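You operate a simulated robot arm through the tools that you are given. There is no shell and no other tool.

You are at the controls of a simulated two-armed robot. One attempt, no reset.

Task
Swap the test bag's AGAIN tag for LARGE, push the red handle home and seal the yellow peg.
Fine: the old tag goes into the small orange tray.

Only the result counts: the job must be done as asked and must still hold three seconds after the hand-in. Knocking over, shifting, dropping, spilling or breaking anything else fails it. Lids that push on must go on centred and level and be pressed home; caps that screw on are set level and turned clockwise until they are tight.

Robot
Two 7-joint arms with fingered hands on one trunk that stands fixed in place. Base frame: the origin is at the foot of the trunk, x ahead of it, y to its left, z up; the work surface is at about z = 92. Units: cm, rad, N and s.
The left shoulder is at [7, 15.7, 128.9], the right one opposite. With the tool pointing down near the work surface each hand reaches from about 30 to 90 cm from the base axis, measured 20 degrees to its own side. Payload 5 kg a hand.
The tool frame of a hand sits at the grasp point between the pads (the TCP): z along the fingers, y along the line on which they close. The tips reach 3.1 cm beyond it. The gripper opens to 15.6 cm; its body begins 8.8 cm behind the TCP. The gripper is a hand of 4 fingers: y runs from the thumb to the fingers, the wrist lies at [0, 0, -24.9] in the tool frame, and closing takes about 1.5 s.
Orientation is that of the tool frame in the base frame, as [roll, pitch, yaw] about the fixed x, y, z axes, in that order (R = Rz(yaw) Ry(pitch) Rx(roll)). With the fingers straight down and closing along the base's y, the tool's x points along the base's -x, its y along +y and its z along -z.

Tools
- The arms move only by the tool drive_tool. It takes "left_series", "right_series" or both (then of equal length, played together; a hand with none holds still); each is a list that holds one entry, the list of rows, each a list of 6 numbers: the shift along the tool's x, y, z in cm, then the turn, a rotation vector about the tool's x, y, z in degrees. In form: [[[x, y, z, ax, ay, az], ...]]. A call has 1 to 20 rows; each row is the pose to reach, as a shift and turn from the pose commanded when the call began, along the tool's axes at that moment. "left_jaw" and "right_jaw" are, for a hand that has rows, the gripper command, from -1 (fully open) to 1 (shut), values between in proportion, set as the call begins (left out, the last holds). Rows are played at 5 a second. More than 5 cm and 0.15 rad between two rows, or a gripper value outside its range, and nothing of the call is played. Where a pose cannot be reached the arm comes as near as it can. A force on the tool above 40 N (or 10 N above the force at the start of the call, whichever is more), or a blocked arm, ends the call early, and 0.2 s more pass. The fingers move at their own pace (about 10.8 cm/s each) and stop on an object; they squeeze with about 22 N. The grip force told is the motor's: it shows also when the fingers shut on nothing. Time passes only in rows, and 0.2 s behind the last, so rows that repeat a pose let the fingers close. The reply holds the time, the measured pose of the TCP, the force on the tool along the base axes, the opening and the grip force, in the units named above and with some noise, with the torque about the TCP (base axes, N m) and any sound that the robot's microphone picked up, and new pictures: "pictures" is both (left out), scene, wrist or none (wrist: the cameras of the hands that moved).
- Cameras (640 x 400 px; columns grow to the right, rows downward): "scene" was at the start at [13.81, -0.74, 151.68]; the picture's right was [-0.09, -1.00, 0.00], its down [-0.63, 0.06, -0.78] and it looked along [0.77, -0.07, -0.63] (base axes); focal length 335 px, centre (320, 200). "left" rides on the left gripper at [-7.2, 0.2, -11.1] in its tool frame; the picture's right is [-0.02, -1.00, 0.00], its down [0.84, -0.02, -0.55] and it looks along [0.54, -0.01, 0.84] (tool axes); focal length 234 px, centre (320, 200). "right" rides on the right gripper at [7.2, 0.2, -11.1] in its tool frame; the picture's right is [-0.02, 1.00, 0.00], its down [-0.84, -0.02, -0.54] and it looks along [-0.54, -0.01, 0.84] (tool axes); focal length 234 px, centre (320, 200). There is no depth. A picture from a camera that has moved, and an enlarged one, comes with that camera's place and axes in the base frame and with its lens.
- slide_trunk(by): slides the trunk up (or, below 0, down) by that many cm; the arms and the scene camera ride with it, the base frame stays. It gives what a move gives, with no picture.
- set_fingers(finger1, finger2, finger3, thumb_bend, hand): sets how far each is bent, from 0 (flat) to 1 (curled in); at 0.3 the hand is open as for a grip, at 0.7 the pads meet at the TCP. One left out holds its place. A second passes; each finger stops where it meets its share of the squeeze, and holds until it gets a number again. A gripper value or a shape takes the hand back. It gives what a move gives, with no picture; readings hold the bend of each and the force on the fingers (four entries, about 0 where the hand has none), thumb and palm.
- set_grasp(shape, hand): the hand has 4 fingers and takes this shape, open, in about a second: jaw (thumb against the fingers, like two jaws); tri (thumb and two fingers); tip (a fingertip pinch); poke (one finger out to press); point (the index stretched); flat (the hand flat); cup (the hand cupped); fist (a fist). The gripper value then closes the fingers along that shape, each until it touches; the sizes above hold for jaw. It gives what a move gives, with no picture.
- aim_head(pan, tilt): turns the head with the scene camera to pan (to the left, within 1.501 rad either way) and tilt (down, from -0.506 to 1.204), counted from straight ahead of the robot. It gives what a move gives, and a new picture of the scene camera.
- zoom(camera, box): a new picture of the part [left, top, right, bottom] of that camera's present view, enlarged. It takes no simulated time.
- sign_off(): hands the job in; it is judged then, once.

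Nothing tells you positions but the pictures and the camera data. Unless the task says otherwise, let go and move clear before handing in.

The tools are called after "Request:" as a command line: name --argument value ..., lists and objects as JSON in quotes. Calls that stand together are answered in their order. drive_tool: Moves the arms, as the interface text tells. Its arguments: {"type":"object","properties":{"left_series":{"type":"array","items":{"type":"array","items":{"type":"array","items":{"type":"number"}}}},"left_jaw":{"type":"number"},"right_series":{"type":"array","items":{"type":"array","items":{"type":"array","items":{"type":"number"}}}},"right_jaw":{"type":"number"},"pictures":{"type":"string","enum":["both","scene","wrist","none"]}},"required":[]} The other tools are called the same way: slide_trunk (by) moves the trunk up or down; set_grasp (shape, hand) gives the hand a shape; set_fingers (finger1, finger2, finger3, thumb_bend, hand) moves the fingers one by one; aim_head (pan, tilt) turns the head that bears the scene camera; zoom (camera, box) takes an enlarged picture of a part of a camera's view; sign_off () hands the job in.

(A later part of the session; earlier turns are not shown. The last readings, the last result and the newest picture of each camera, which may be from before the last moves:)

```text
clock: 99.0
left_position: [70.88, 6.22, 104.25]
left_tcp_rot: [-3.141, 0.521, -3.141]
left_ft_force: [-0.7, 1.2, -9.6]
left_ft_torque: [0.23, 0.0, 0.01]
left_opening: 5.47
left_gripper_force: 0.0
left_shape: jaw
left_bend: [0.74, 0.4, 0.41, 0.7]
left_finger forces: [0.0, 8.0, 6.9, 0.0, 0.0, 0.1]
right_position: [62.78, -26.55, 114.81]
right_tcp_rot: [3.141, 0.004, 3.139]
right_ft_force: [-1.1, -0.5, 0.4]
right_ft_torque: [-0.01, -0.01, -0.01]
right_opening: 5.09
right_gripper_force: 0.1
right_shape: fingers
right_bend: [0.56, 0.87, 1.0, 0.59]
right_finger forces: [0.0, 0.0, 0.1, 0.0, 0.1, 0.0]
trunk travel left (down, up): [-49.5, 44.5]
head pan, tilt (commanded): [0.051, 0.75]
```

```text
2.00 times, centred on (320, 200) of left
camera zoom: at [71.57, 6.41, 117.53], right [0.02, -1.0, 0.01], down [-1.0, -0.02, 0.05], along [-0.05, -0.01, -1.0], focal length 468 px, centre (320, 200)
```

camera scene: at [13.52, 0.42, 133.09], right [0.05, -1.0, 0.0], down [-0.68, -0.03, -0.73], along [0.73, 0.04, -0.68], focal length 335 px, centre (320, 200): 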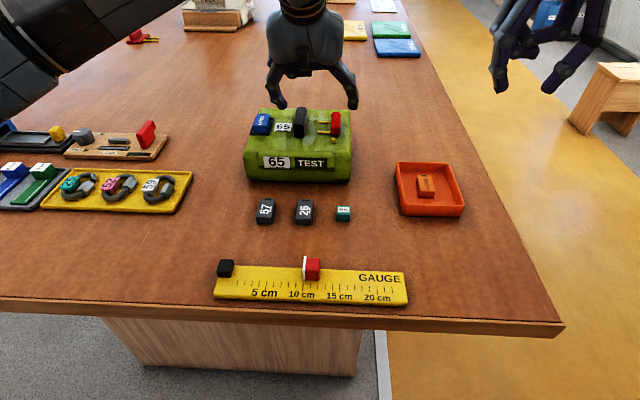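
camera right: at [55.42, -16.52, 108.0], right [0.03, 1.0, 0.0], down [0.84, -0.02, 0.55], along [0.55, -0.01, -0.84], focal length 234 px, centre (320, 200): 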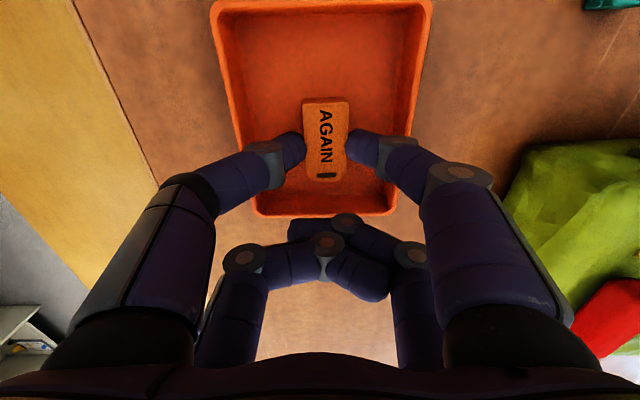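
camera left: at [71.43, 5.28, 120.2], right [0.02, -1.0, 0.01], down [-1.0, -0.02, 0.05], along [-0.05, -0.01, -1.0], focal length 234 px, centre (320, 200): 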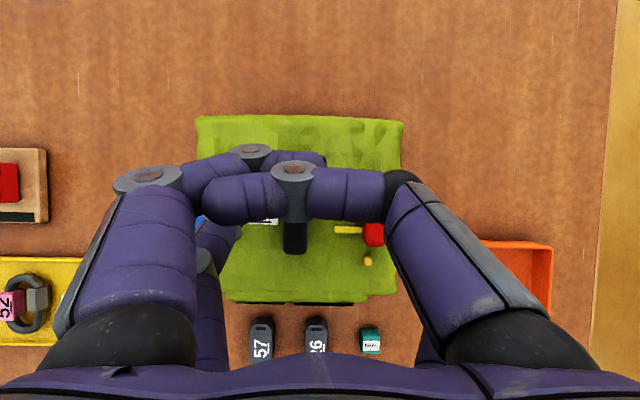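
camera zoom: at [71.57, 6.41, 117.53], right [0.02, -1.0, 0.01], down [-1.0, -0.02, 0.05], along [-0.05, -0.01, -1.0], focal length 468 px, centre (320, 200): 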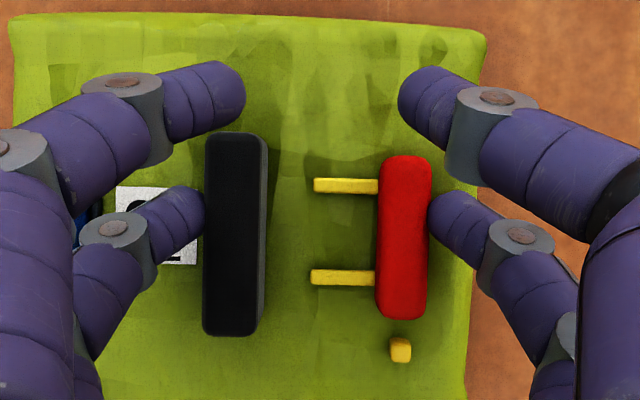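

The fingers only yield about 8–9 N sideways and the handle needs more, so the squeeze dragged the bag about 2 cm left. I'll back off cleanly, push the bag back with the left hand and hold it there as a brace, then push the handle with the right hand in a stiff direction.

Request:
drive_tool --left_series '[[[0, 0, 0, 0, 0, 0], [0, 0, 0, 0, 0, 0], [0, 0, 0, 0, 0, 0]]]' --left_jaw -0.55 --pictures "none"

Request:
zoom --camera "scene" --box '[220, 50, 380, 160]'

Request:
zoom --camera "left" --box '[160, 100, 480, 300]'

```text
clock: 99.8
left_position: [70.84, 6.23, 104.47]
left_tcp_rot: [3.139, 0.524, 3.14]
left_ft_force: [0.3, -0.2, -0.5]
left_ft_torque: [0.02, 0.01, 0.02]
left_opening: 12.06
left_gripper_force: 0.1
left_shape: jaw
left_bend: [0.26, 0.26, 0.26, 0.5]
left_finger forces: [0.0, 0.0, 0.0, 0.0, 0.0, 0.1]
right_position: [62.69, -26.66, 114.96]
right_tcp_rot: [3.14, 0.004, 3.138]
right_ft_force: [-0.1, 0.2, -0.2]
right_ft_torque: [0.01, -0.04, 0.01]
right_opening: 5.1
right_gripper_force: 0.1
right_shape: fingers
right_bend: [0.56, 0.87, 1.0, 0.59]
right_finger forces: [0.0, 0.1, 0.0, 0.0, 0.0, 0.0]
trunk travel left (down, up): [-49.5, 44.5]
head pan, tilt (commanded): [0.051, 0.75]
```

```text
3.64 times, centred on (300, 105) of scene
camera zoom: at [13.51, 0.43, 133.09], right [0.05, -1.0, 0.0], down [-0.68, -0.03, -0.73], along [0.73, 0.04, -0.68], focal length 1219 px, centre (393, 546)
```

zoom: 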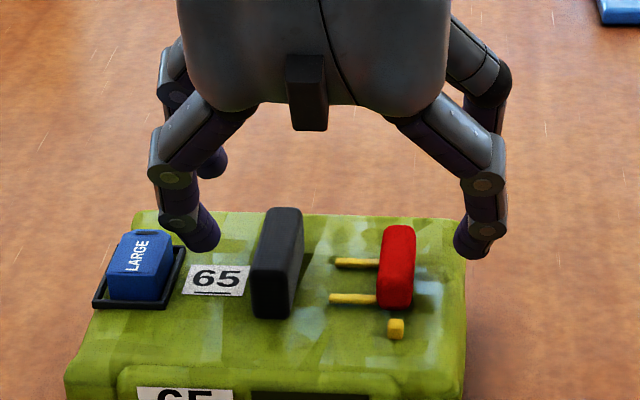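

```text
2.00 times, centred on (320, 200) of left
camera zoom: at [71.44, 6.36, 117.68], right [0.02, -1.0, 0.01], down [-1.0, -0.02, 0.05], along [-0.05, -0.01, -1.0], focal length 468 px, centre (320, 200)
```

zoom: 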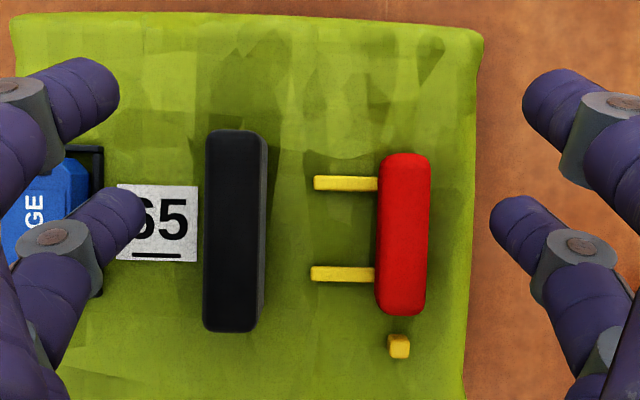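

The hand is free, and the bag sits about 2.3 cm left of where it started with no visible turn. I'll raise the left hand, untilt it and take it to the left of the bag.

Request:
drive_tool --left_series '[[[-1.5, 0, -2.6, 0, 0, 0], [-3, 0, -5.2, 0, 0, 0], [-4.8, 0, -8.3, 0, 0, 0], [-4.7, 4, -8.4, 0, 6, 0], [-4.5, 8, -8.5, 0, 12, 0], [-4.4, 12, -8.6, 0, 18, 0], [-4.2, 16, -8.7, 0, 24, 0], [-4.1, 19.8, -8.7, 0, 30, 0], [-4.1, 19.8, -8.7, 0, 30, 0]]]' --left_jaw 1.0 --pictures "scene"

```text
clock: 101.8
left_position: [69.97, 25.69, 113.96]
left_tcp_rot: [3.141, 0.001, -3.141]
left_ft_force: [-0.9, 0.0, 0.2]
left_ft_torque: [0.02, -0.01, 0.0]
left_opening: 0.0
left_gripper_force: 21.8
left_shape: jaw
left_bend: [0.7, 0.7, 0.7, 0.7]
left_finger forces: [0.0, 0.0, 0.0, 0.0, 0.0, 0.1]
right_position: [62.71, -26.68, 114.89]
right_tcp_rot: [-3.141, 0.005, 3.138]
right_ft_force: [0.5, -0.2, 0.6]
right_ft_torque: [-0.02, -0.01, 0.01]
right_opening: 5.06
right_gripper_force: 0.0
right_shape: fingers
right_bend: [0.56, 0.87, 1.0, 0.59]
right_finger forces: [0.0, 0.1, 0.0, 0.0, 0.0, 0.0]
trunk travel left (down, up): [-49.5, 44.5]
head pan, tilt (commanded): [0.051, 0.75]
camera scene: at [13.55, 0.39, 133.08], right [0.05, -1.0, 0.0], down [-0.68, -0.03, -0.73], along [0.73, 0.04, -0.68], focal length 335 px, centre (320, 200)
```

scene: 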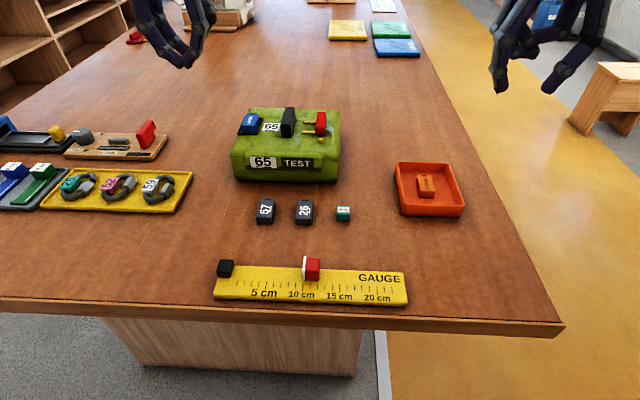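

Now I'll yaw both hands 90° in the air so that a sideways push is along their stiff axis.

Request:
drive_tool --left_series '[[[0, 0, 0, 0, 0, 8.2], [0, 0, 0, 0, 0, 16.4], [0, 0, 0, 0, 0, 24.6], [0, 0, 0, 0, 0, 32.8], [0, 0, 0, 0, 0, 41], [0, 0, 0, 0, 0, 49.2], [0, 0, 0, 0, 0, 57.4], [0, 0, 0, 0, 0, 65.6], [0, 0, 0, 0, 0, 73.8], [0, 0, 0, 0, 0, 82], [0, 0, 0, 0, 0, 90], [0, 0, 0, 0, 0, 90]]]' --right_series '[[[0, 0, 0, 0, 0, 8.2], [0, 0, 0, 0, 0, 16.4], [0, 0, 0, 0, 0, 24.6], [0, 0, 0, 0, 0, 32.8], [0, 0, 0, 0, 0, 41], [0, 0, 0, 0, 0, 49.2], [0, 0, 0, 0, 0, 57.4], [0, 0, 0, 0, 0, 65.6], [0, 0, 0, 0, 0, 73.8], [0, 0, 0, 0, 0, 82], [0, 0, 0, 0, 0, 90], [0, 0, 0, 0, 0, 90]]]' --pictures "both"

```text
clock: 104.4
left_position: [69.95, 25.97, 114.02]
left_tcp_rot: [-3.14, 0.001, 1.569]
left_ft_force: [0.0, 0.4, 0.4]
left_ft_torque: [-0.02, 0.01, 0.03]
left_opening: 0.03
left_gripper_force: 21.9
left_shape: jaw
left_bend: [0.7, 0.7, 0.7, 0.7]
left_finger forces: [0.0, 0.0, 0.0, 0.0, 0.0, 0.0]
right_position: [62.86, -39.11, 113.69]
right_tcp_rot: [3.136, -0.038, 1.632]
right_ft_force: [-0.5, -0.2, -0.1]
right_ft_torque: [0.0, -0.02, 0.02]
right_opening: 5.08
right_gripper_force: 0.0
right_shape: fingers
right_bend: [0.56, 0.87, 1.0, 0.59]
right_finger forces: [0.0, 0.0, 0.0, 0.0, 0.0, 0.0]
right hand out of reach, approached as far as the arm can: row 9, 10, 11, 12
trunk travel left (down, up): [-49.5, 44.5]
head pan, tilt (commanded): [0.051, 0.75]
camera scene: at [13.52, 0.51, 133.09], right [0.05, -1.0, 0.0], down [-0.68, -0.03, -0.73], along [0.73, 0.04, -0.68], focal length 335 px, centre (320, 200)
camera right: at [62.69, -32.41, 125.22], right [1.0, 0.04, 0.01], down [0.03, -0.86, 0.51], along [0.02, -0.51, -0.86], focal length 234 px, centre (320, 200)
camera left: at [70.09, 18.82, 125.11], right [-1.0, -0.02, 0.0], down [-0.02, 0.84, 0.54], along [-0.01, 0.54, -0.84], focal length 234 px, centre (320, 200)
```

scene: 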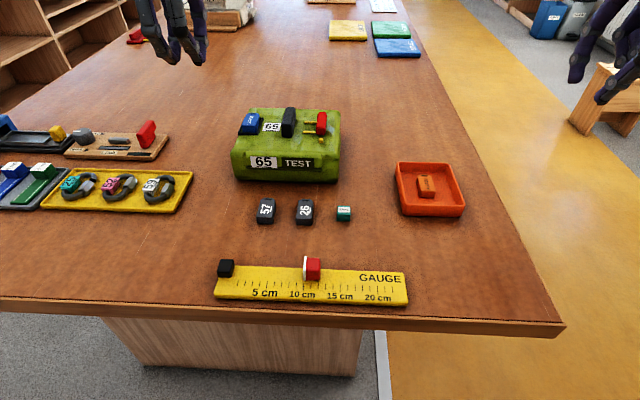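
right: 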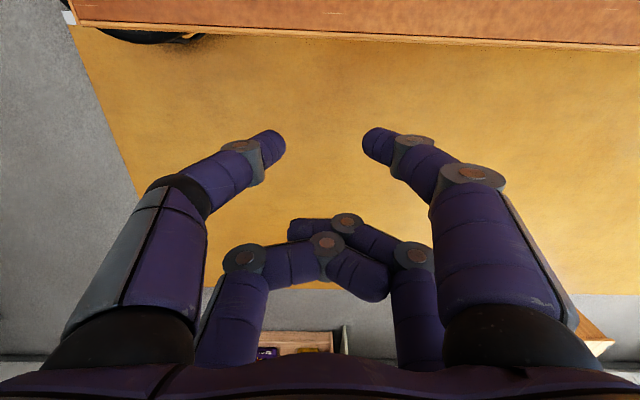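
left: 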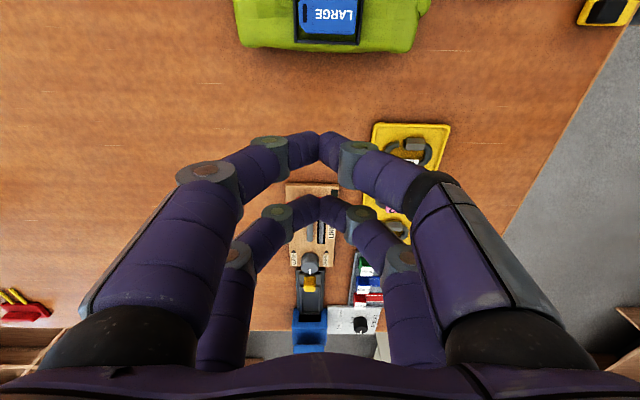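

The left hand yawed fine. The right hits a roll limit in that sense, so I'll turn it the other way round, in two steps, while shifting it back left a little.

Request:
drive_tool --right_series '[[[0, 0, 0, 0, 0, -8.2], [0, 0, 0, 0, 0, -16.4], [0, 0, 0, 0, 0, -24.6], [0, 0, 0, 0, 0, -32.8], [0, 0, 0, 0, 0, -41], [0, 0, 0, 0, 0, -49.2], [0, 0, 0, 0, 0, -57.4], [0, 0, 0, 0, 0, -65.6], [0, 0, 0, 0, 0, -73.8], [0, 0, 0, 0, 0, -82], [0, 0, 0, 0, 0, -90.2], [0, 0, 0, 0, 0, -98.4], [0, 0, 0, 0, 0, -106.6], [0, 0, 0, 0, 0, -114.8], [0, 0, 0, 0, 0, -123], [0, 0, 0, 0, 0, -131.2], [0, 0, 0, 0, 0, -139.4], [0, 0, 0, 0, 0, -147.6], [0, 0, 0, 0, 0, -155.8], [0, 0, 0, 0, 0, -164]]]' --pictures "none"

```text
clock: 108.6
left_position: [69.9, 25.87, 114.02]
left_tcp_rot: [-3.141, 0.0, 1.571]
left_ft_force: [-0.5, -0.7, 0.7]
left_ft_torque: [-0.01, 0.01, 0.03]
left_opening: 0.0
left_gripper_force: 21.8
left_shape: jaw
left_bend: [0.7, 0.7, 0.7, 0.7]
left_finger forces: [0.1, 0.0, 0.1, 0.1, 0.0, 0.1]
right_position: [62.6, -39.57, 113.76]
right_tcp_rot: [3.137, 0.037, -1.785]
right_ft_force: [0.4, -0.5, -0.1]
right_ft_torque: [-0.02, 0.01, 0.01]
right_opening: 5.05
right_gripper_force: 0.0
right_shape: fingers
right_bend: [0.56, 0.87, 1.0, 0.59]
right_finger forces: [0.0, 0.1, 0.1, 0.0, 0.0, 0.0]
trunk travel left (down, up): [-49.5, 44.5]
head pan, tilt (commanded): [0.051, 0.75]
```

Next I'll lower the left hand beside the bag's left face and move it close to contact.

Request:
drive_tool --left_series '[[[0, 0, 4.5, 0, 0, 0], [0, 0, 9, 0, 0, 0], [0, 0, 13, 0, 0, 0], [0, 0, 16.2, 0, 0, 0], [-1.5, 0, 16.2, 0, 0, 0], [-3, 0, 16.2, 0, 0, 0], [-3, 0, 16.2, 0, 0, 0]]]' --right_series '[[[0, 0, 0, 0, 0, -6], [0, 0, 0, 0, 0, -12.3], [-2, 0, 0, 0, 0, -12.3], [-4, 0, 0, 0, 0, -12.3], [-6, 0, 0, 0, 0, -12.3], [-8, 0, 0, 0, 0, -12.3], [-8, 0, 0, 0, 0, -12.3]]]' --pictures "both"

Request:
zoom --camera "scene" --box '[180, 50, 380, 190]'

```text
clock: 110.2
left_position: [69.75, 23.03, 97.81]
left_tcp_rot: [-3.141, -0.001, 1.571]
left_ft_force: [-0.2, 0.0, 0.0]
left_ft_torque: [0.02, -0.01, 0.0]
left_opening: 0.0
left_gripper_force: 22.2
left_shape: jaw
left_bend: [0.7, 0.7, 0.7, 0.7]
left_finger forces: [0.1, 0.0, 0.0, 0.0, 0.2, 0.0]
right_position: [64.55, -31.64, 114.24]
right_tcp_rot: [-3.136, 0.04, -1.574]
right_ft_force: [1.4, 0.5, 0.1]
right_ft_torque: [-0.01, 0.01, 0.0]
right_opening: 5.07
right_gripper_force: 0.2
right_shape: fingers
right_bend: [0.56, 0.87, 1.0, 0.59]
right_finger forces: [0.1, 0.1, 0.0, 0.0, 0.0, 0.1]
trunk travel left (down, up): [-49.5, 44.5]
head pan, tilt (commanded): [0.051, 0.75]
camera scene: at [13.5, 0.42, 133.09], right [0.05, -1.0, 0.0], down [-0.68, -0.03, -0.73], along [0.73, 0.04, -0.68], focal length 335 px, centre (320, 200)
camera right: at [64.31, -39.23, 125.1], right [-1.0, 0.03, 0.0], down [0.02, 0.82, 0.58], along [0.02, 0.58, -0.82], focal length 234 px, centre (320, 200)
camera left: at [69.85, 15.85, 108.97], right [-1.0, -0.02, 0.0], down [-0.02, 0.84, 0.54], along [-0.01, 0.54, -0.84], focal length 234 px, centre (320, 200)
```

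scene: 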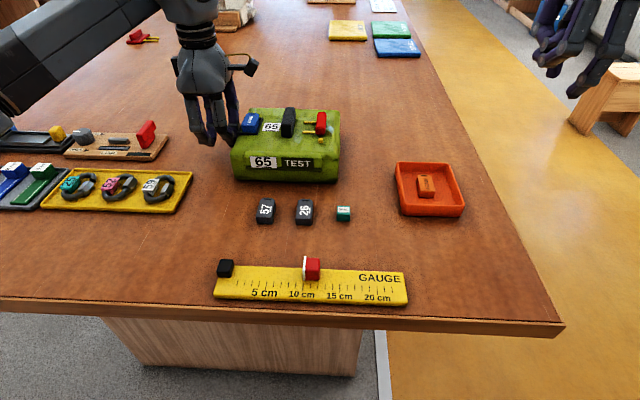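
right: 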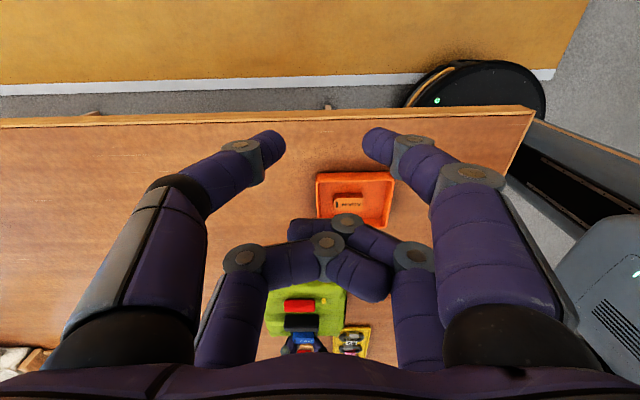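
left: 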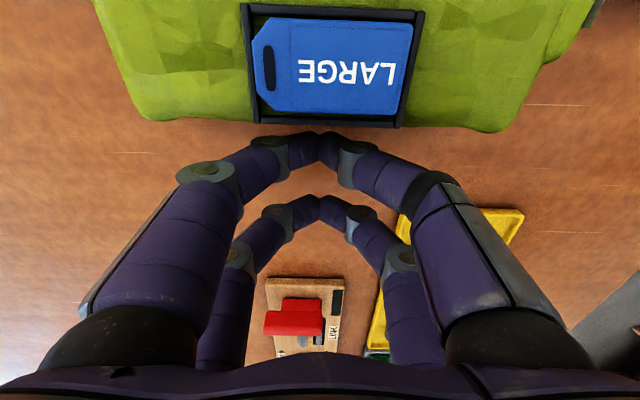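

```text
2.86 times, centred on (280, 120) of scene
camera zoom: at [13.5, 0.42, 133.09], right [0.05, -1.0, 0.0], down [-0.68, -0.03, -0.73], along [0.73, 0.04, -0.68], focal length 958 px, centre (434, 429)
```

zoom: 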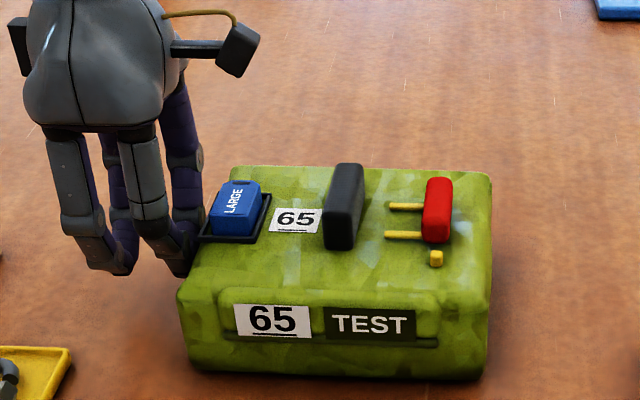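

The fingertips are close to the bag's left face. I'll push the bag right slowly in small steps and compare it with the original picture.

Request:
drive_tool --left_series '[[[-0.4, 0, 0, 0, 0, 0], [-0.8, 0, 0, 0, 0, 0], [-1.2, 0, 0, 0, 0, 0], [-1.6, 0, 0, 0, 0, 0], [-1.9, 0, 0, 0, 0, 0], [-2.2, 0, 0, 0, 0, 0], [-2.2, 0, 0, 0, 0, 0]]]' --pictures "none"

Request:
zoom --camera "scene" --box '[220, 50, 380, 160]'

Request:
zoom --camera "left" --box '[0, 0, 640, 400]'

```text
clock: 111.8
left_position: [69.89, 20.78, 97.76]
left_tcp_rot: [-3.14, -0.001, 1.572]
left_ft_force: [-0.8, 4.5, 1.3]
left_ft_torque: [-0.09, -0.01, -0.04]
left_opening: 0.0
left_gripper_force: 22.0
left_shape: jaw
left_bend: [0.7, 0.7, 0.7, 0.7]
left_finger forces: [1.4, 0.0, 0.1, 0.0, 3.3, 0.1]
right_position: [64.54, -31.54, 114.24]
right_tcp_rot: [-3.138, 0.038, -1.573]
right_ft_force: [0.2, -0.3, 0.1]
right_ft_torque: [0.02, -0.01, -0.01]
right_opening: 5.05
right_gripper_force: 0.0
right_shape: fingers
right_bend: [0.56, 0.87, 1.0, 0.59]
right_finger forces: [0.0, 0.0, 0.1, 0.0, 0.1, 0.0]
trunk travel left (down, up): [-49.5, 44.5]
head pan, tilt (commanded): [0.051, 0.75]
```

```text
3.64 times, centred on (300, 105) of scene
camera zoom: at [13.51, 0.53, 133.09], right [0.05, -1.0, 0.0], down [-0.68, -0.03, -0.73], along [0.73, 0.04, -0.68], focal length 1219 px, centre (393, 546)
```

zoom: 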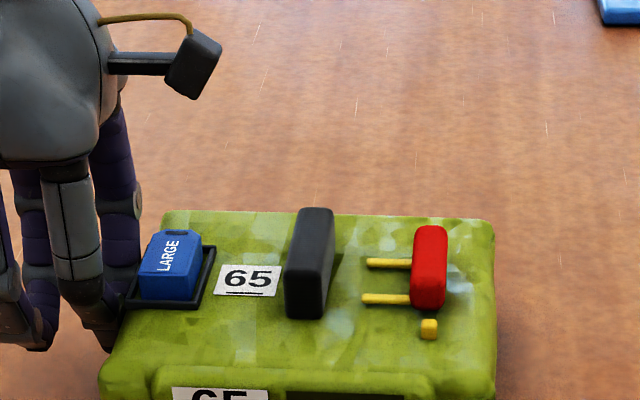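

```text
1.00 times, centred on (320, 200) of left (not enlarged: the box is as wide or as high as the picture)
camera zoom: at [70.06, 13.6, 108.88], right [-1.0, -0.03, 0.0], down [-0.02, 0.84, 0.54], along [-0.01, 0.54, -0.84], focal length 234 px, centre (320, 200)
```

zoom: 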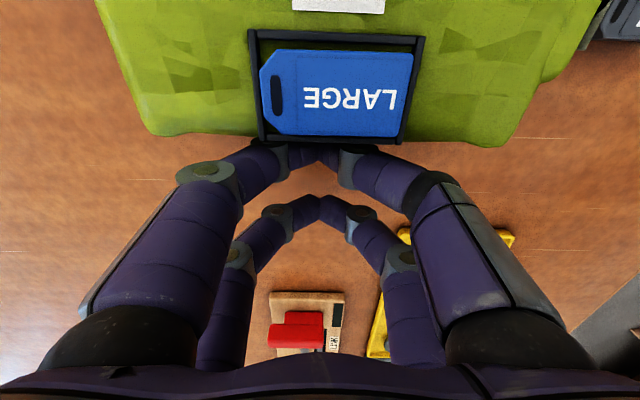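

The bag slides with about 4.5 N and needs roughly 0.67 cm more to reach its original place. I'll push that far and stop.

Request:
drive_tool --left_series '[[[-0.2, 0, 0, 0, 0, 0], [-0.4, 0, 0, 0, 0, 0], [-0.6, 0, 0, 0, 0, 0], [-0.65, 0, 0, 0, 0, 0], [-0.65, 0, 0, 0, 0, 0]]]' --pictures "none"

Request:
zoom --camera "scene" --box '[220, 50, 380, 160]'

```text
clock: 113.0
left_position: [69.92, 20.11, 97.86]
left_tcp_rot: [-3.14, 0.002, 1.572]
left_ft_force: [0.5, 3.9, 1.1]
left_ft_torque: [-0.08, 0.03, -0.02]
left_opening: 0.0
left_gripper_force: 21.6
left_shape: jaw
left_bend: [0.7, 0.7, 0.7, 0.7]
left_finger forces: [1.4, 0.0, 0.0, 0.0, 3.5, 0.1]
right_position: [64.51, -31.57, 114.2]
right_tcp_rot: [-3.136, 0.039, -1.572]
right_ft_force: [0.5, 0.4, 0.2]
right_ft_torque: [0.02, -0.01, -0.03]
right_opening: 5.06
right_gripper_force: 0.1
right_shape: fingers
right_bend: [0.56, 0.87, 1.0, 0.59]
right_finger forces: [0.0, 0.1, 0.0, 0.0, 0.0, 0.0]
trunk travel left (down, up): [-49.5, 44.5]
head pan, tilt (commanded): [0.051, 0.75]
```

```text
3.64 times, centred on (300, 105) of scene
camera zoom: at [13.54, 0.52, 133.08], right [0.05, -1.0, 0.0], down [-0.68, -0.03, -0.73], along [0.73, 0.04, -0.68], focal length 1219 px, centre (393, 546)
```

zoom: 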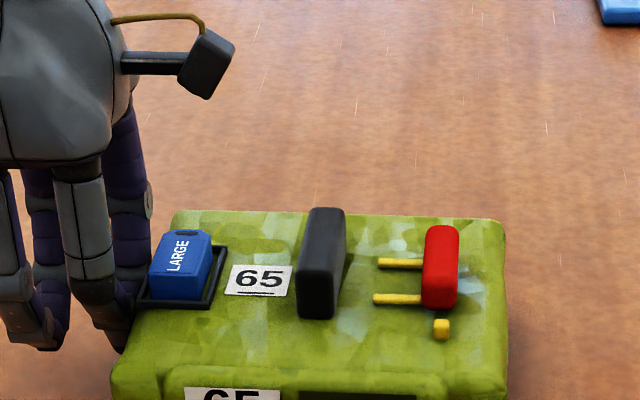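

The bag is back where it started and the left hand is holding it as a brace. I'll close the right hand, tilt it to point left and bring it up beside the handle.

Request:
drive_tool --right_series '[[[0, -0.3, 0, 0, -7.5, 0], [-2, -0.9, 0, 0, -15, 0], [-4.5, -1.5, 0.5, 0, -22.5, 0], [-7.5, -2.2, 1, 0, -30, 0], [-10.5, -3, 2, 0, -37.5, 0], [-13.5, -3.8, 3, 0, -45, 0], [-16.2, -4.6, 4, 0, -52.5, 0], [-18.8, -5.2, 5.5, 0, -60, 0], [-21.2, -5.5, 7, 0, -68, 0], [-21.2, -5.5, 7, 0, -68, 0]]]' --right_jaw 1.0 --pictures "both"

```text
clock: 115.2
left_position: [69.85, 20.13, 97.84]
left_tcp_rot: [3.141, 0.0, 1.572]
left_ft_force: [0.0, 0.1, 0.5]
left_ft_torque: [-0.01, -0.04, 0.01]
left_opening: 0.01
left_gripper_force: 21.9
left_shape: jaw
left_bend: [0.7, 0.7, 0.7, 0.7]
left_finger forces: [0.1, 0.0, 0.1, 0.0, 0.5, 0.0]
right_position: [69.99, -10.25, 108.08]
right_tcp_rot: [-3.128, 1.228, -1.558]
right_ft_force: [-0.2, -0.2, 0.2]
right_ft_torque: [0.0, 0.02, 0.0]
right_opening: 0.0
right_gripper_force: 21.7
right_shape: jaw
right_bend: [0.7, 0.7, 0.7, 0.7]
right_finger forces: [0.1, 0.1, 0.0, 0.1, 0.0, 0.1]
trunk travel left (down, up): [-49.5, 44.5]
head pan, tilt (commanded): [0.051, 0.75]
camera scene: at [13.48, 0.45, 133.09], right [0.05, -1.0, 0.0], down [-0.68, -0.03, -0.73], along [0.73, 0.04, -0.68], focal length 335 px, centre (320, 200)
camera right: at [69.9, -23.13, 105.09], right [-1.0, 0.01, 0.02], down [0.01, -0.23, 0.97], along [0.01, 0.97, 0.23], focal length 234 px, centre (320, 200)
```

scene: 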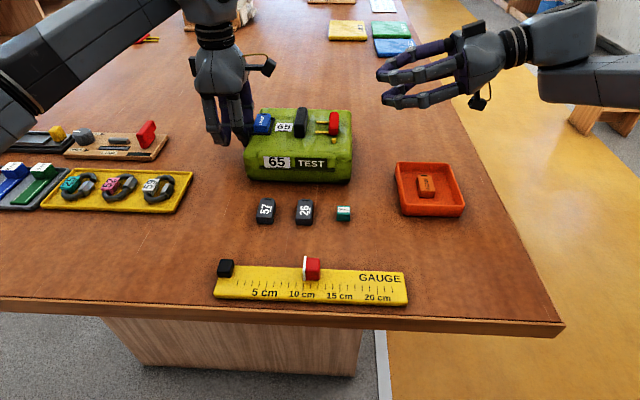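
right: 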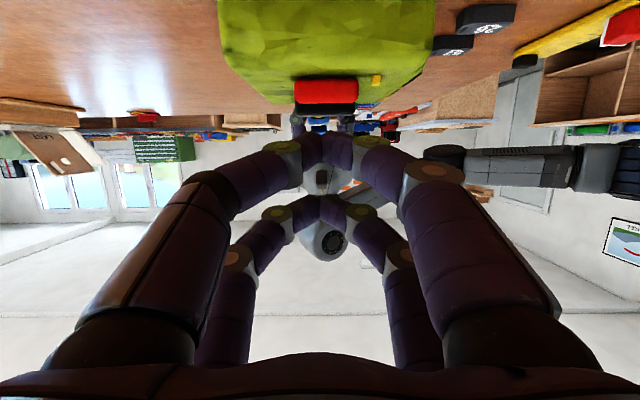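

The right hand is pointing left at the handle. I'll lower it to the handle's height while it's still off to the right, then check.

Request:
drive_tool --right_series '[[[1.4, 0, 0.5, 0, 0, 0], [2.8, 0, 1.0, 0, 0, 0], [4.1, 0, 1.46, 0, 0, 0], [3.4, 0, 3.4, 0, 0, 0], [2.7, 0, 5.3, 0, 0, 0], [2.7, 0, 5.3, 0, 0, 0]]]' --pictures "both"

Request:
zoom --camera "scene" --box '[240, 50, 400, 160]'

Request:
zoom --camera "right" --box '[200, 0, 440, 180]'

```text
clock: 116.6
left_position: [69.81, 20.13, 97.85]
left_tcp_rot: [3.141, 0.0, 1.571]
left_ft_force: [0.2, -0.1, -1.1]
left_ft_torque: [-0.02, 0.0, 0.02]
left_opening: 0.0
left_gripper_force: 22.5
left_shape: jaw
left_bend: [0.7, 0.7, 0.7, 0.7]
left_finger forces: [0.0, 0.1, 0.1, 0.0, 0.6, 0.0]
right_position: [70.19, -6.06, 103.85]
right_tcp_rot: [-3.13, 1.227, -1.562]
right_ft_force: [0.5, -0.1, -0.4]
right_ft_torque: [-0.03, 0.02, 0.03]
right_opening: 0.01
right_gripper_force: 22.0
right_shape: jaw
right_bend: [0.7, 0.7, 0.7, 0.7]
right_finger forces: [0.0, 0.1, 0.0, 0.1, 0.0, 0.1]
trunk travel left (down, up): [-49.5, 44.5]
head pan, tilt (commanded): [0.051, 0.75]
camera scene: at [13.54, 0.43, 133.08], right [0.05, -1.0, 0.0], down [-0.68, -0.03, -0.73], along [0.73, 0.04, -0.68], focal length 335 px, centre (320, 200)
camera right: at [70.09, -19.09, 100.83], right [-1.0, 0.01, 0.02], down [0.02, -0.23, 0.97], along [0.02, 0.97, 0.23], focal length 234 px, centre (320, 200)
```

scene: 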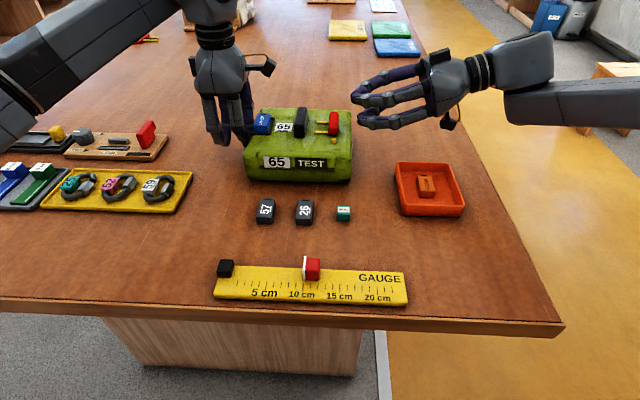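
right: 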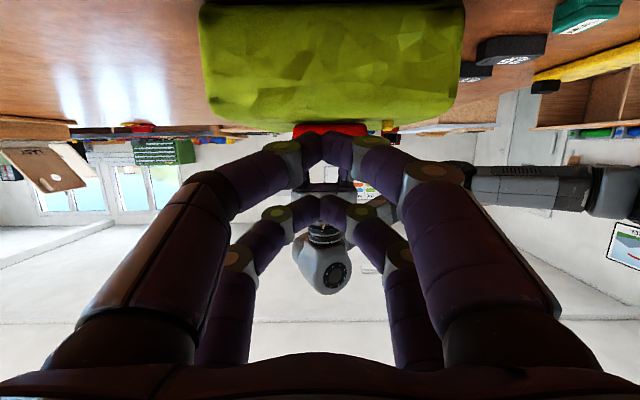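

```text
3.64 times, centred on (320, 105) of scene
camera zoom: at [13.54, 0.43, 133.08], right [0.05, -1.0, 0.0], down [-0.68, -0.03, -0.73], along [0.73, 0.04, -0.68], focal length 1219 px, centre (320, 546)
```

zoom: 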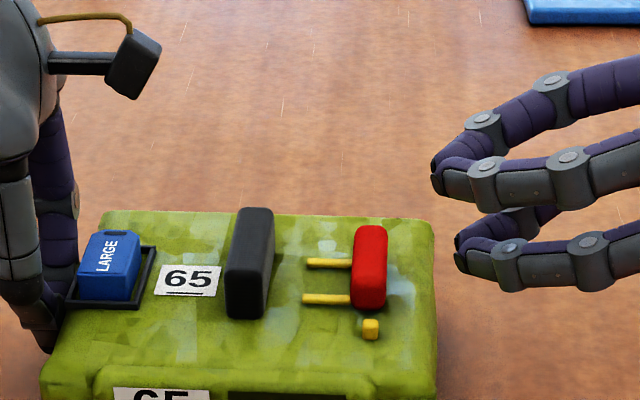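

```text
2.22 times, centred on (320, 90) of right
camera zoom: at [70.09, -19.09, 100.83], right [-1.0, 0.01, 0.02], down [0.02, -0.23, 0.97], along [0.02, 0.97, 0.23], focal length 520 px, centre (320, 444)
```

zoom: 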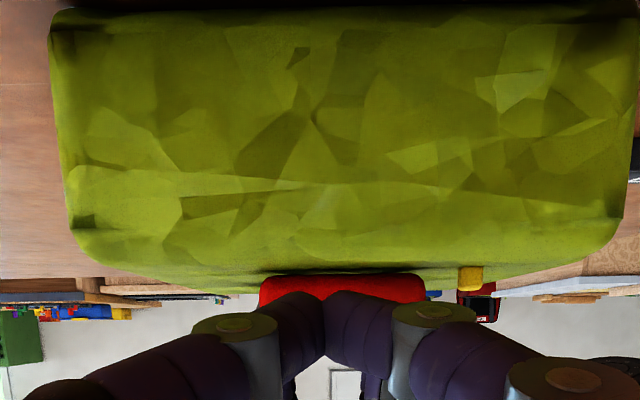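

The fingertips point straight at the handle, about 3 cm away and slightly high. I'll lower 0.4 cm and approach to near contact.

Request:
drive_tool --right_series '[[[0.38, 0, 0.13, 0, 0, 0], [0.05, 0, 1.07, 0, 0, 0], [-0.29, 0, 2.0, 0, 0, 0], [-0.52, 0, 2.67, 0, 0, 0], [-0.52, 0, 2.67, 0, 0, 0]]]' --pictures "none"

Request:
zoom --camera "scene" --box '[240, 50, 400, 160]'

Request:
zoom --camera "right" --box '[200, 0, 440, 180]'

```text
clock: 117.8
left_position: [69.88, 20.1, 97.83]
left_tcp_rot: [3.141, 0.001, 1.57]
left_ft_force: [0.2, 0.2, 0.5]
left_ft_torque: [0.04, -0.05, -0.03]
left_opening: 0.01
left_gripper_force: 21.8
left_shape: jaw
left_bend: [0.7, 0.7, 0.7, 0.7]
left_finger forces: [0.0, 0.0, 0.0, 0.0, 0.6, 0.0]
right_position: [70.14, -3.6, 103.29]
right_tcp_rot: [-3.128, 1.227, -1.561]
right_ft_force: [0.2, 0.5, 0.0]
right_ft_torque: [0.0, 0.0, -0.02]
right_opening: 0.0
right_gripper_force: 21.9
right_shape: jaw
right_bend: [0.7, 0.7, 0.7, 0.7]
right_finger forces: [0.1, 0.0, 0.0, 0.0, 0.1, 0.1]
trunk travel left (down, up): [-49.5, 44.5]
head pan, tilt (commanded): [0.051, 0.75]
```

```text
3.64 times, centred on (320, 105) of scene
camera zoom: at [13.55, 0.43, 133.08], right [0.05, -1.0, 0.0], down [-0.68, -0.03, -0.73], along [0.73, 0.04, -0.68], focal length 1219 px, centre (320, 546)
```

zoom: 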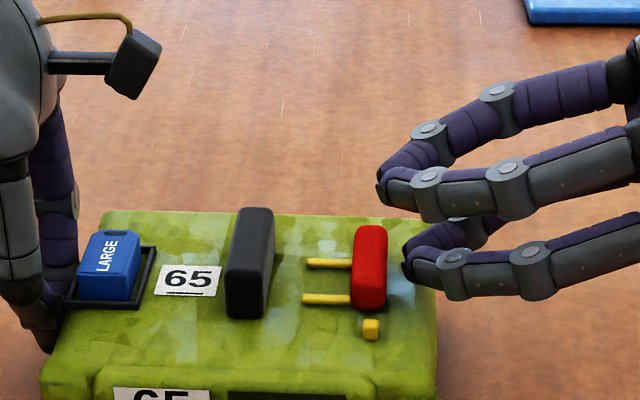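

```text
2.22 times, centred on (320, 90) of right
camera zoom: at [69.96, -16.41, 100.32], right [-1.0, 0.01, 0.02], down [0.02, -0.23, 0.97], along [0.01, 0.97, 0.23], focal length 520 px, centre (320, 444)
```

zoom: 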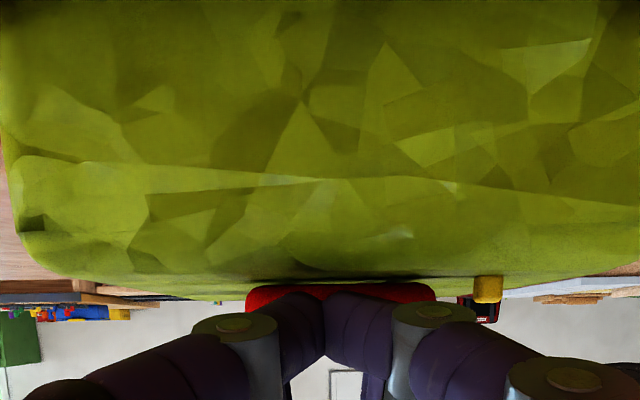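

Well aligned. I'll push slowly to contact and a bit beyond, watching both hands' forces.

Request:
drive_tool --right_series '[[[-0.1, 0, 0.28, 0, 0, 0], [-0.2, 0, 0.57, 0, 0, 0], [-0.3, 0, 0.85, 0, 0, 0], [-0.4, 0, 1.13, 0, 0, 0], [-0.5, 0, 1.41, 0, 0, 0], [-0.57, 0, 1.6, 0, 0, 0]]]' --pictures "none"

Request:
zoom --camera "scene" --box '[240, 50, 400, 160]'

```text
clock: 119.4
left_position: [69.88, 20.63, 97.84]
left_tcp_rot: [3.14, -0.004, 1.579]
left_ft_force: [-0.2, 5.8, 2.8]
left_ft_torque: [-0.09, 0.0, -0.04]
left_opening: 0.0
left_gripper_force: 22.1
left_shape: jaw
left_bend: [0.7, 0.7, 0.7, 0.7]
left_finger forces: [2.6, 0.0, 0.1, 0.1, 3.1, 0.0]
right_position: [70.38, -2.05, 103.29]
right_tcp_rot: [-3.12, 1.227, -1.563]
right_ft_force: [-0.7, -12.1, 2.3]
right_ft_torque: [-0.26, 0.05, 0.13]
right_opening: 0.0
right_gripper_force: 21.9
right_shape: jaw
right_bend: [0.7, 0.7, 0.7, 0.7]
right_finger forces: [0.1, 0.0, 0.0, 0.1, 0.1, 0.0]
trunk travel left (down, up): [-49.5, 44.5]
head pan, tilt (commanded): [0.051, 0.75]
stopped in row 6 (right hand): the force on the tool passed its limit at 41 N (the readings are from after the stop); the commanded pose is now the measured one
```

```text
3.64 times, centred on (320, 105) of scene
camera zoom: at [13.48, 0.41, 133.09], right [0.05, -1.0, 0.0], down [-0.68, -0.03, -0.73], along [0.73, 0.04, -0.68], focal length 1219 px, centre (320, 546)
```

zoom: 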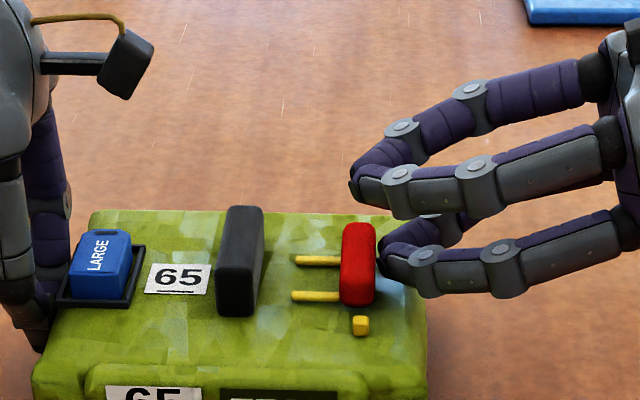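

The force limit tripped at 41 N, yet the handle didn't move relative to the bar after its first 0.6 cm; the bag gave way instead. I'll look closely at the handle before pushing any more.

Request:
zoom --camera "scene" --box '[290, 95, 360, 150]'

Request:
zoom --camera "right" --box '[270, 90, 400, 170]'

```text
7.27 times, centred on (325, 122) of scene
camera zoom: at [13.48, 0.41, 133.09], right [0.05, -1.0, 0.0], down [-0.68, -0.03, -0.73], along [0.73, 0.04, -0.68], focal length 2437 px, centre (284, 764)
```

zoom: 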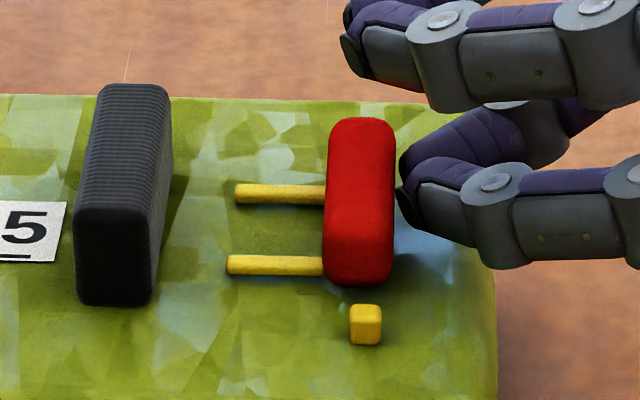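

```text
4.92 times, centred on (335, 130) of right
camera zoom: at [70.15, -15.05, 100.28], right [-1.0, 0.02, 0.02], down [0.01, -0.23, 0.97], along [0.02, 0.97, 0.23], focal length 1153 px, centre (246, 545)
```

zoom: 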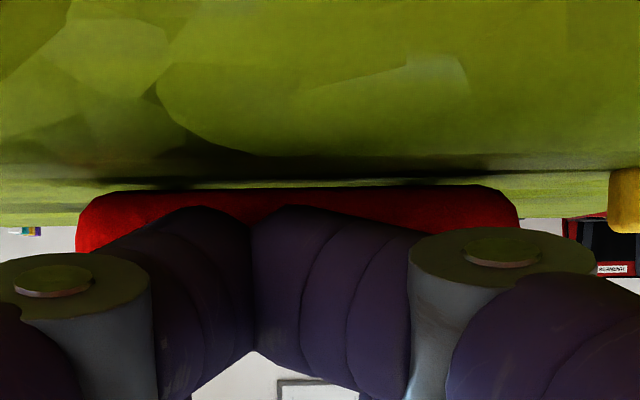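

The bar and handle are clear in this view, but I can't see the side of the bar the prongs face. I'll back the right hand off and tip its camera down to look at that face.

Request:
drive_tool --right_series '[[[0.7, 0, -1.9, 0, 0, 0], [1.6, 0, -4.5, 0, 0, 0], [2.68, 0, -7.54, 0, 0, 0], [1.5, 0, -8.0, 0, 7.5, 0], [0.3, 0, -8.4, 0, 15, 0], [-0.6, 0, -8.7, 0, 22.5, 0], [-1.1, 0, -8.9, 0, 30, 0], [-1.1, 0, -8.9, 0, 30, 0]]]' --pictures "both"

Request:
zoom --camera "right" --box '[220, 60, 420, 200]'

Request:
zoom --camera "scene" --box '[220, 50, 380, 160]'

```text
clock: 121.2
left_position: [70.0, 20.58, 97.64]
left_tcp_rot: [3.142, -0.004, 1.577]
left_ft_force: [0.5, 1.3, 0.3]
left_ft_torque: [0.01, 0.0, -0.01]
left_opening: 0.0
left_gripper_force: 22.1
left_shape: jaw
left_bend: [0.7, 0.7, 0.7, 0.7]
left_finger forces: [0.3, 0.0, 0.1, 0.1, 0.5, 0.0]
right_position: [70.27, -9.99, 107.38]
right_tcp_rot: [-3.135, 0.701, -1.577]
right_ft_force: [0.0, 0.8, 0.1]
right_ft_torque: [-0.01, -0.02, -0.01]
right_opening: 0.0
right_gripper_force: 22.0
right_shape: jaw
right_bend: [0.7, 0.7, 0.7, 0.7]
right_finger forces: [0.0, 0.0, 0.1, 0.0, 0.0, 0.0]
trunk travel left (down, up): [-49.5, 44.5]
head pan, tilt (commanded): [0.051, 0.75]
camera scene: at [13.54, 0.44, 133.08], right [0.05, -1.0, 0.0], down [-0.68, -0.03, -0.73], along [0.73, 0.04, -0.68], focal length 335 px, centre (320, 200)
camera right: at [70.01, -22.67, 111.29], right [-1.0, 0.03, 0.01], down [0.02, 0.29, 0.96], along [0.02, 0.96, -0.29], focal length 234 px, centre (320, 200)
```

scene: 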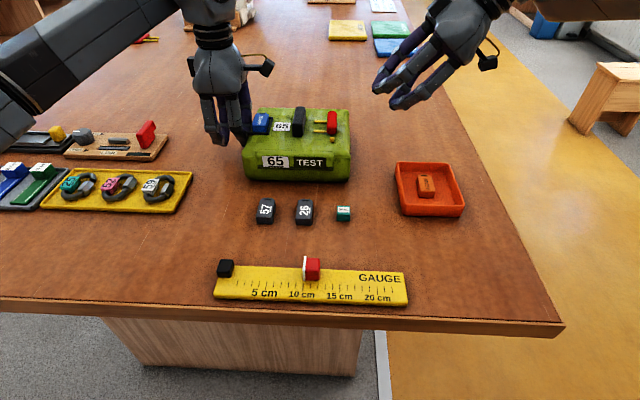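
right: 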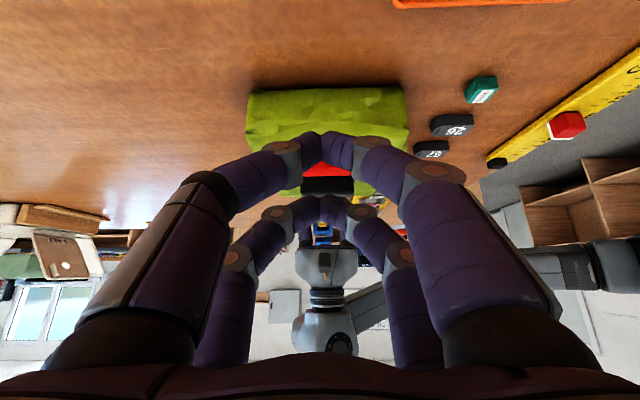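

```text
2.86 times, centred on (320, 130) of right
camera zoom: at [70.01, -22.67, 111.29], right [-1.0, 0.03, 0.01], down [0.02, 0.29, 0.96], along [0.02, 0.96, -0.29], focal length 669 px, centre (320, 400)
```

zoom: 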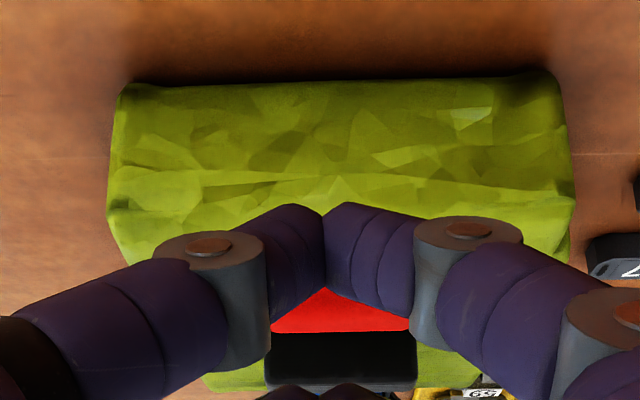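

```text
3.64 times, centred on (300, 105) of scene
camera zoom: at [13.54, 0.44, 133.08], right [0.05, -1.0, 0.0], down [-0.68, -0.03, -0.73], along [0.73, 0.04, -0.68], focal length 1219 px, centre (393, 546)
```

zoom: 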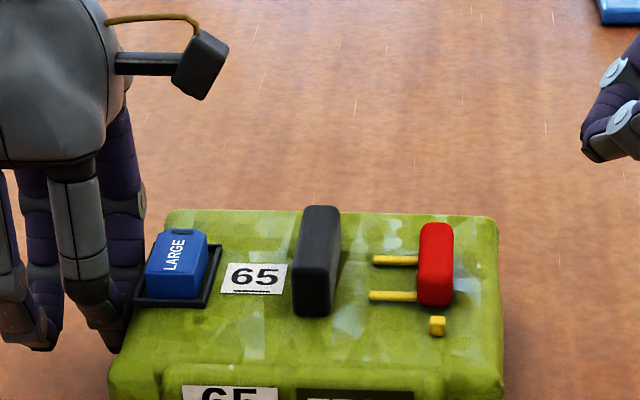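

The fingers block the view, so I'll open the right hand to look between them.

Request:
drive_tool --right_series '[[[-1, 0, -1, 0, 0, 0], [-1.5, 0, -2, 0, 0, 0], [-1.5, 0, -2, 0, 0, 0], [-1.5, 0, -2, 0, 0, 0], [-1.5, 0, -2, 0, 0, 0], [-1.5, 0, -2, 0, 0, 0], [-1.5, 0, -2, 0, 0, 0]]]' --right_jaw -1 --pictures "none"

Request:
zoom --camera "right" --box '[240, 90, 410, 210]'

Request:
zoom --camera "right" --box '[285, 135, 365, 190]'

```text
clock: 122.8
left_position: [70.02, 20.43, 97.74]
left_tcp_rot: [-3.141, -0.003, 1.577]
left_ft_force: [-0.5, -0.1, -0.4]
left_ft_torque: [-0.01, -0.03, -0.02]
left_opening: 0.0
left_gripper_force: 21.9
left_shape: jaw
left_bend: [0.7, 0.7, 0.7, 0.7]
left_finger forces: [0.0, 0.0, 0.1, 0.1, 0.2, 0.0]
right_position: [70.34, -10.24, 109.8]
right_tcp_rot: [-3.135, 0.702, -1.574]
right_ft_force: [0.5, 0.6, -1.1]
right_ft_torque: [-0.01, 0.03, -0.03]
right_opening: 15.59
right_gripper_force: 0.0
right_shape: jaw
right_bend: [0.3, 0.3, 0.3, 0.3]
right_finger forces: [0.0, 0.1, 0.0, 0.0, 0.0, 0.1]
trunk travel left (down, up): [-49.5, 44.5]
head pan, tilt (commanded): [0.051, 0.75]
```

```text
3.33 times, centred on (325, 150) of right
camera zoom: at [70.08, -22.82, 113.63], right [-1.0, 0.03, 0.01], down [0.02, 0.29, 0.96], along [0.02, 0.96, -0.29], focal length 781 px, centre (303, 367)
```

zoom: 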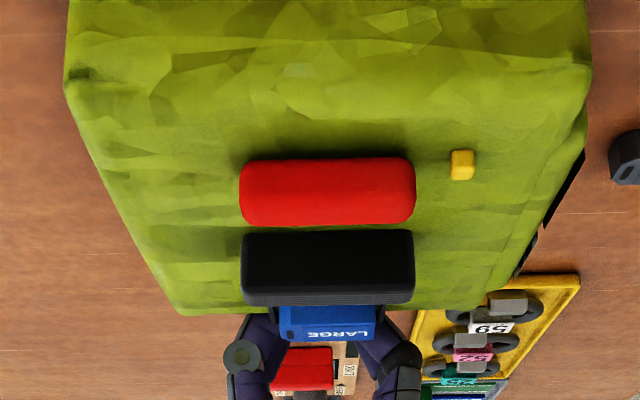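

```text
7.27 times, centred on (325, 162) of right
camera zoom: at [70.08, -22.82, 113.63], right [-1.0, 0.03, 0.01], down [0.02, 0.29, 0.96], along [0.02, 0.96, -0.29], focal length 1703 px, centre (284, 473)
```

zoom: 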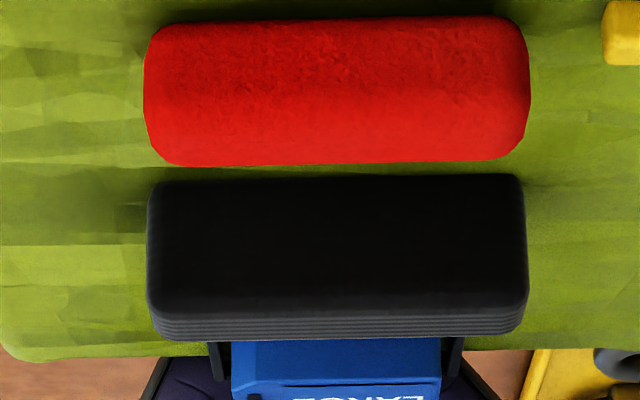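

The bar's near face looks plain from here. I'll bring the right camera to a steeper downward view to study the prongs and the gap.

Request:
drive_tool --right_series '[[[0, 0.8, 0.3, 0, 7, 0], [-0.1, 1.6, 0.6, 0, 14, 0], [-0.2, 2.4, 0.9, 0, 21, 0], [-0.3, 3.2, 1.2, 0, 28, 0], [-0.4, 3.8, 1.4, 0, 34, 0], [-0.4, 3.8, 1.4, 0, 34, 0]]]' --pictures "wrist"

Request:
zoom --camera "right" --box '[250, 130, 390, 240]'

```text
clock: 124.2
left_position: [69.97, 20.5, 97.8]
left_tcp_rot: [3.141, -0.003, 1.579]
left_ft_force: [-0.4, 0.0, -0.1]
left_ft_torque: [0.0, 0.0, 0.04]
left_opening: 0.02
left_gripper_force: 21.6
left_shape: jaw
left_bend: [0.7, 0.7, 0.7, 0.7]
left_finger forces: [0.0, 0.0, 0.1, 0.0, 0.1, 0.0]
right_position: [66.67, -9.32, 109.15]
right_tcp_rot: [-3.136, 0.162, -1.581]
right_ft_force: [-0.6, 0.6, 0.3]
right_ft_torque: [-0.02, -0.02, 0.01]
right_opening: 15.59
right_gripper_force: 0.1
right_shape: jaw
right_bend: [0.3, 0.3, 0.3, 0.3]
right_finger forces: [0.1, 0.1, 0.0, 0.0, 0.1, 0.0]
right hand out of reach, approached as far as the arm can: row 5, 6
trunk travel left (down, up): [-49.5, 44.5]
head pan, tilt (commanded): [0.051, 0.75]
camera right: at [66.45, -18.09, 118.95], right [-1.0, 0.03, 0.0], down [0.02, 0.74, 0.67], along [0.03, 0.67, -0.74], focal length 234 px, centre (320, 200)
```

right: 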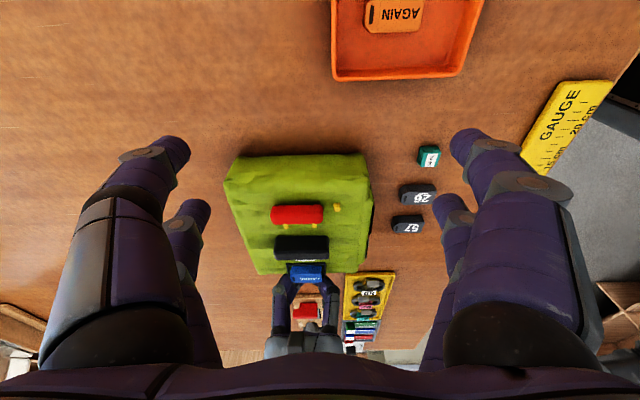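

```text
3.64 times, centred on (320, 185) of right
camera zoom: at [66.45, -18.09, 118.95], right [-1.0, 0.03, 0.0], down [0.02, 0.74, 0.67], along [0.03, 0.67, -0.74], focal length 852 px, centre (320, 254)
```

zoom: 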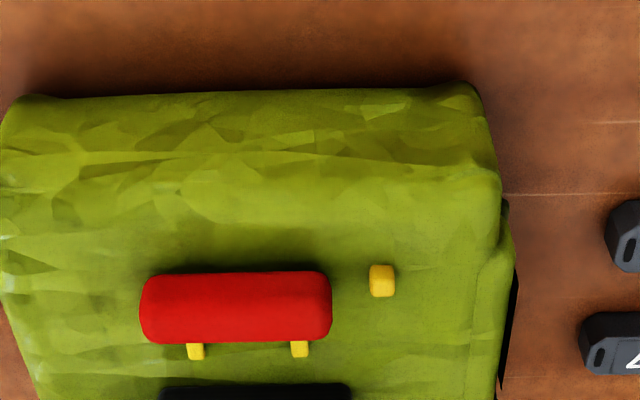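

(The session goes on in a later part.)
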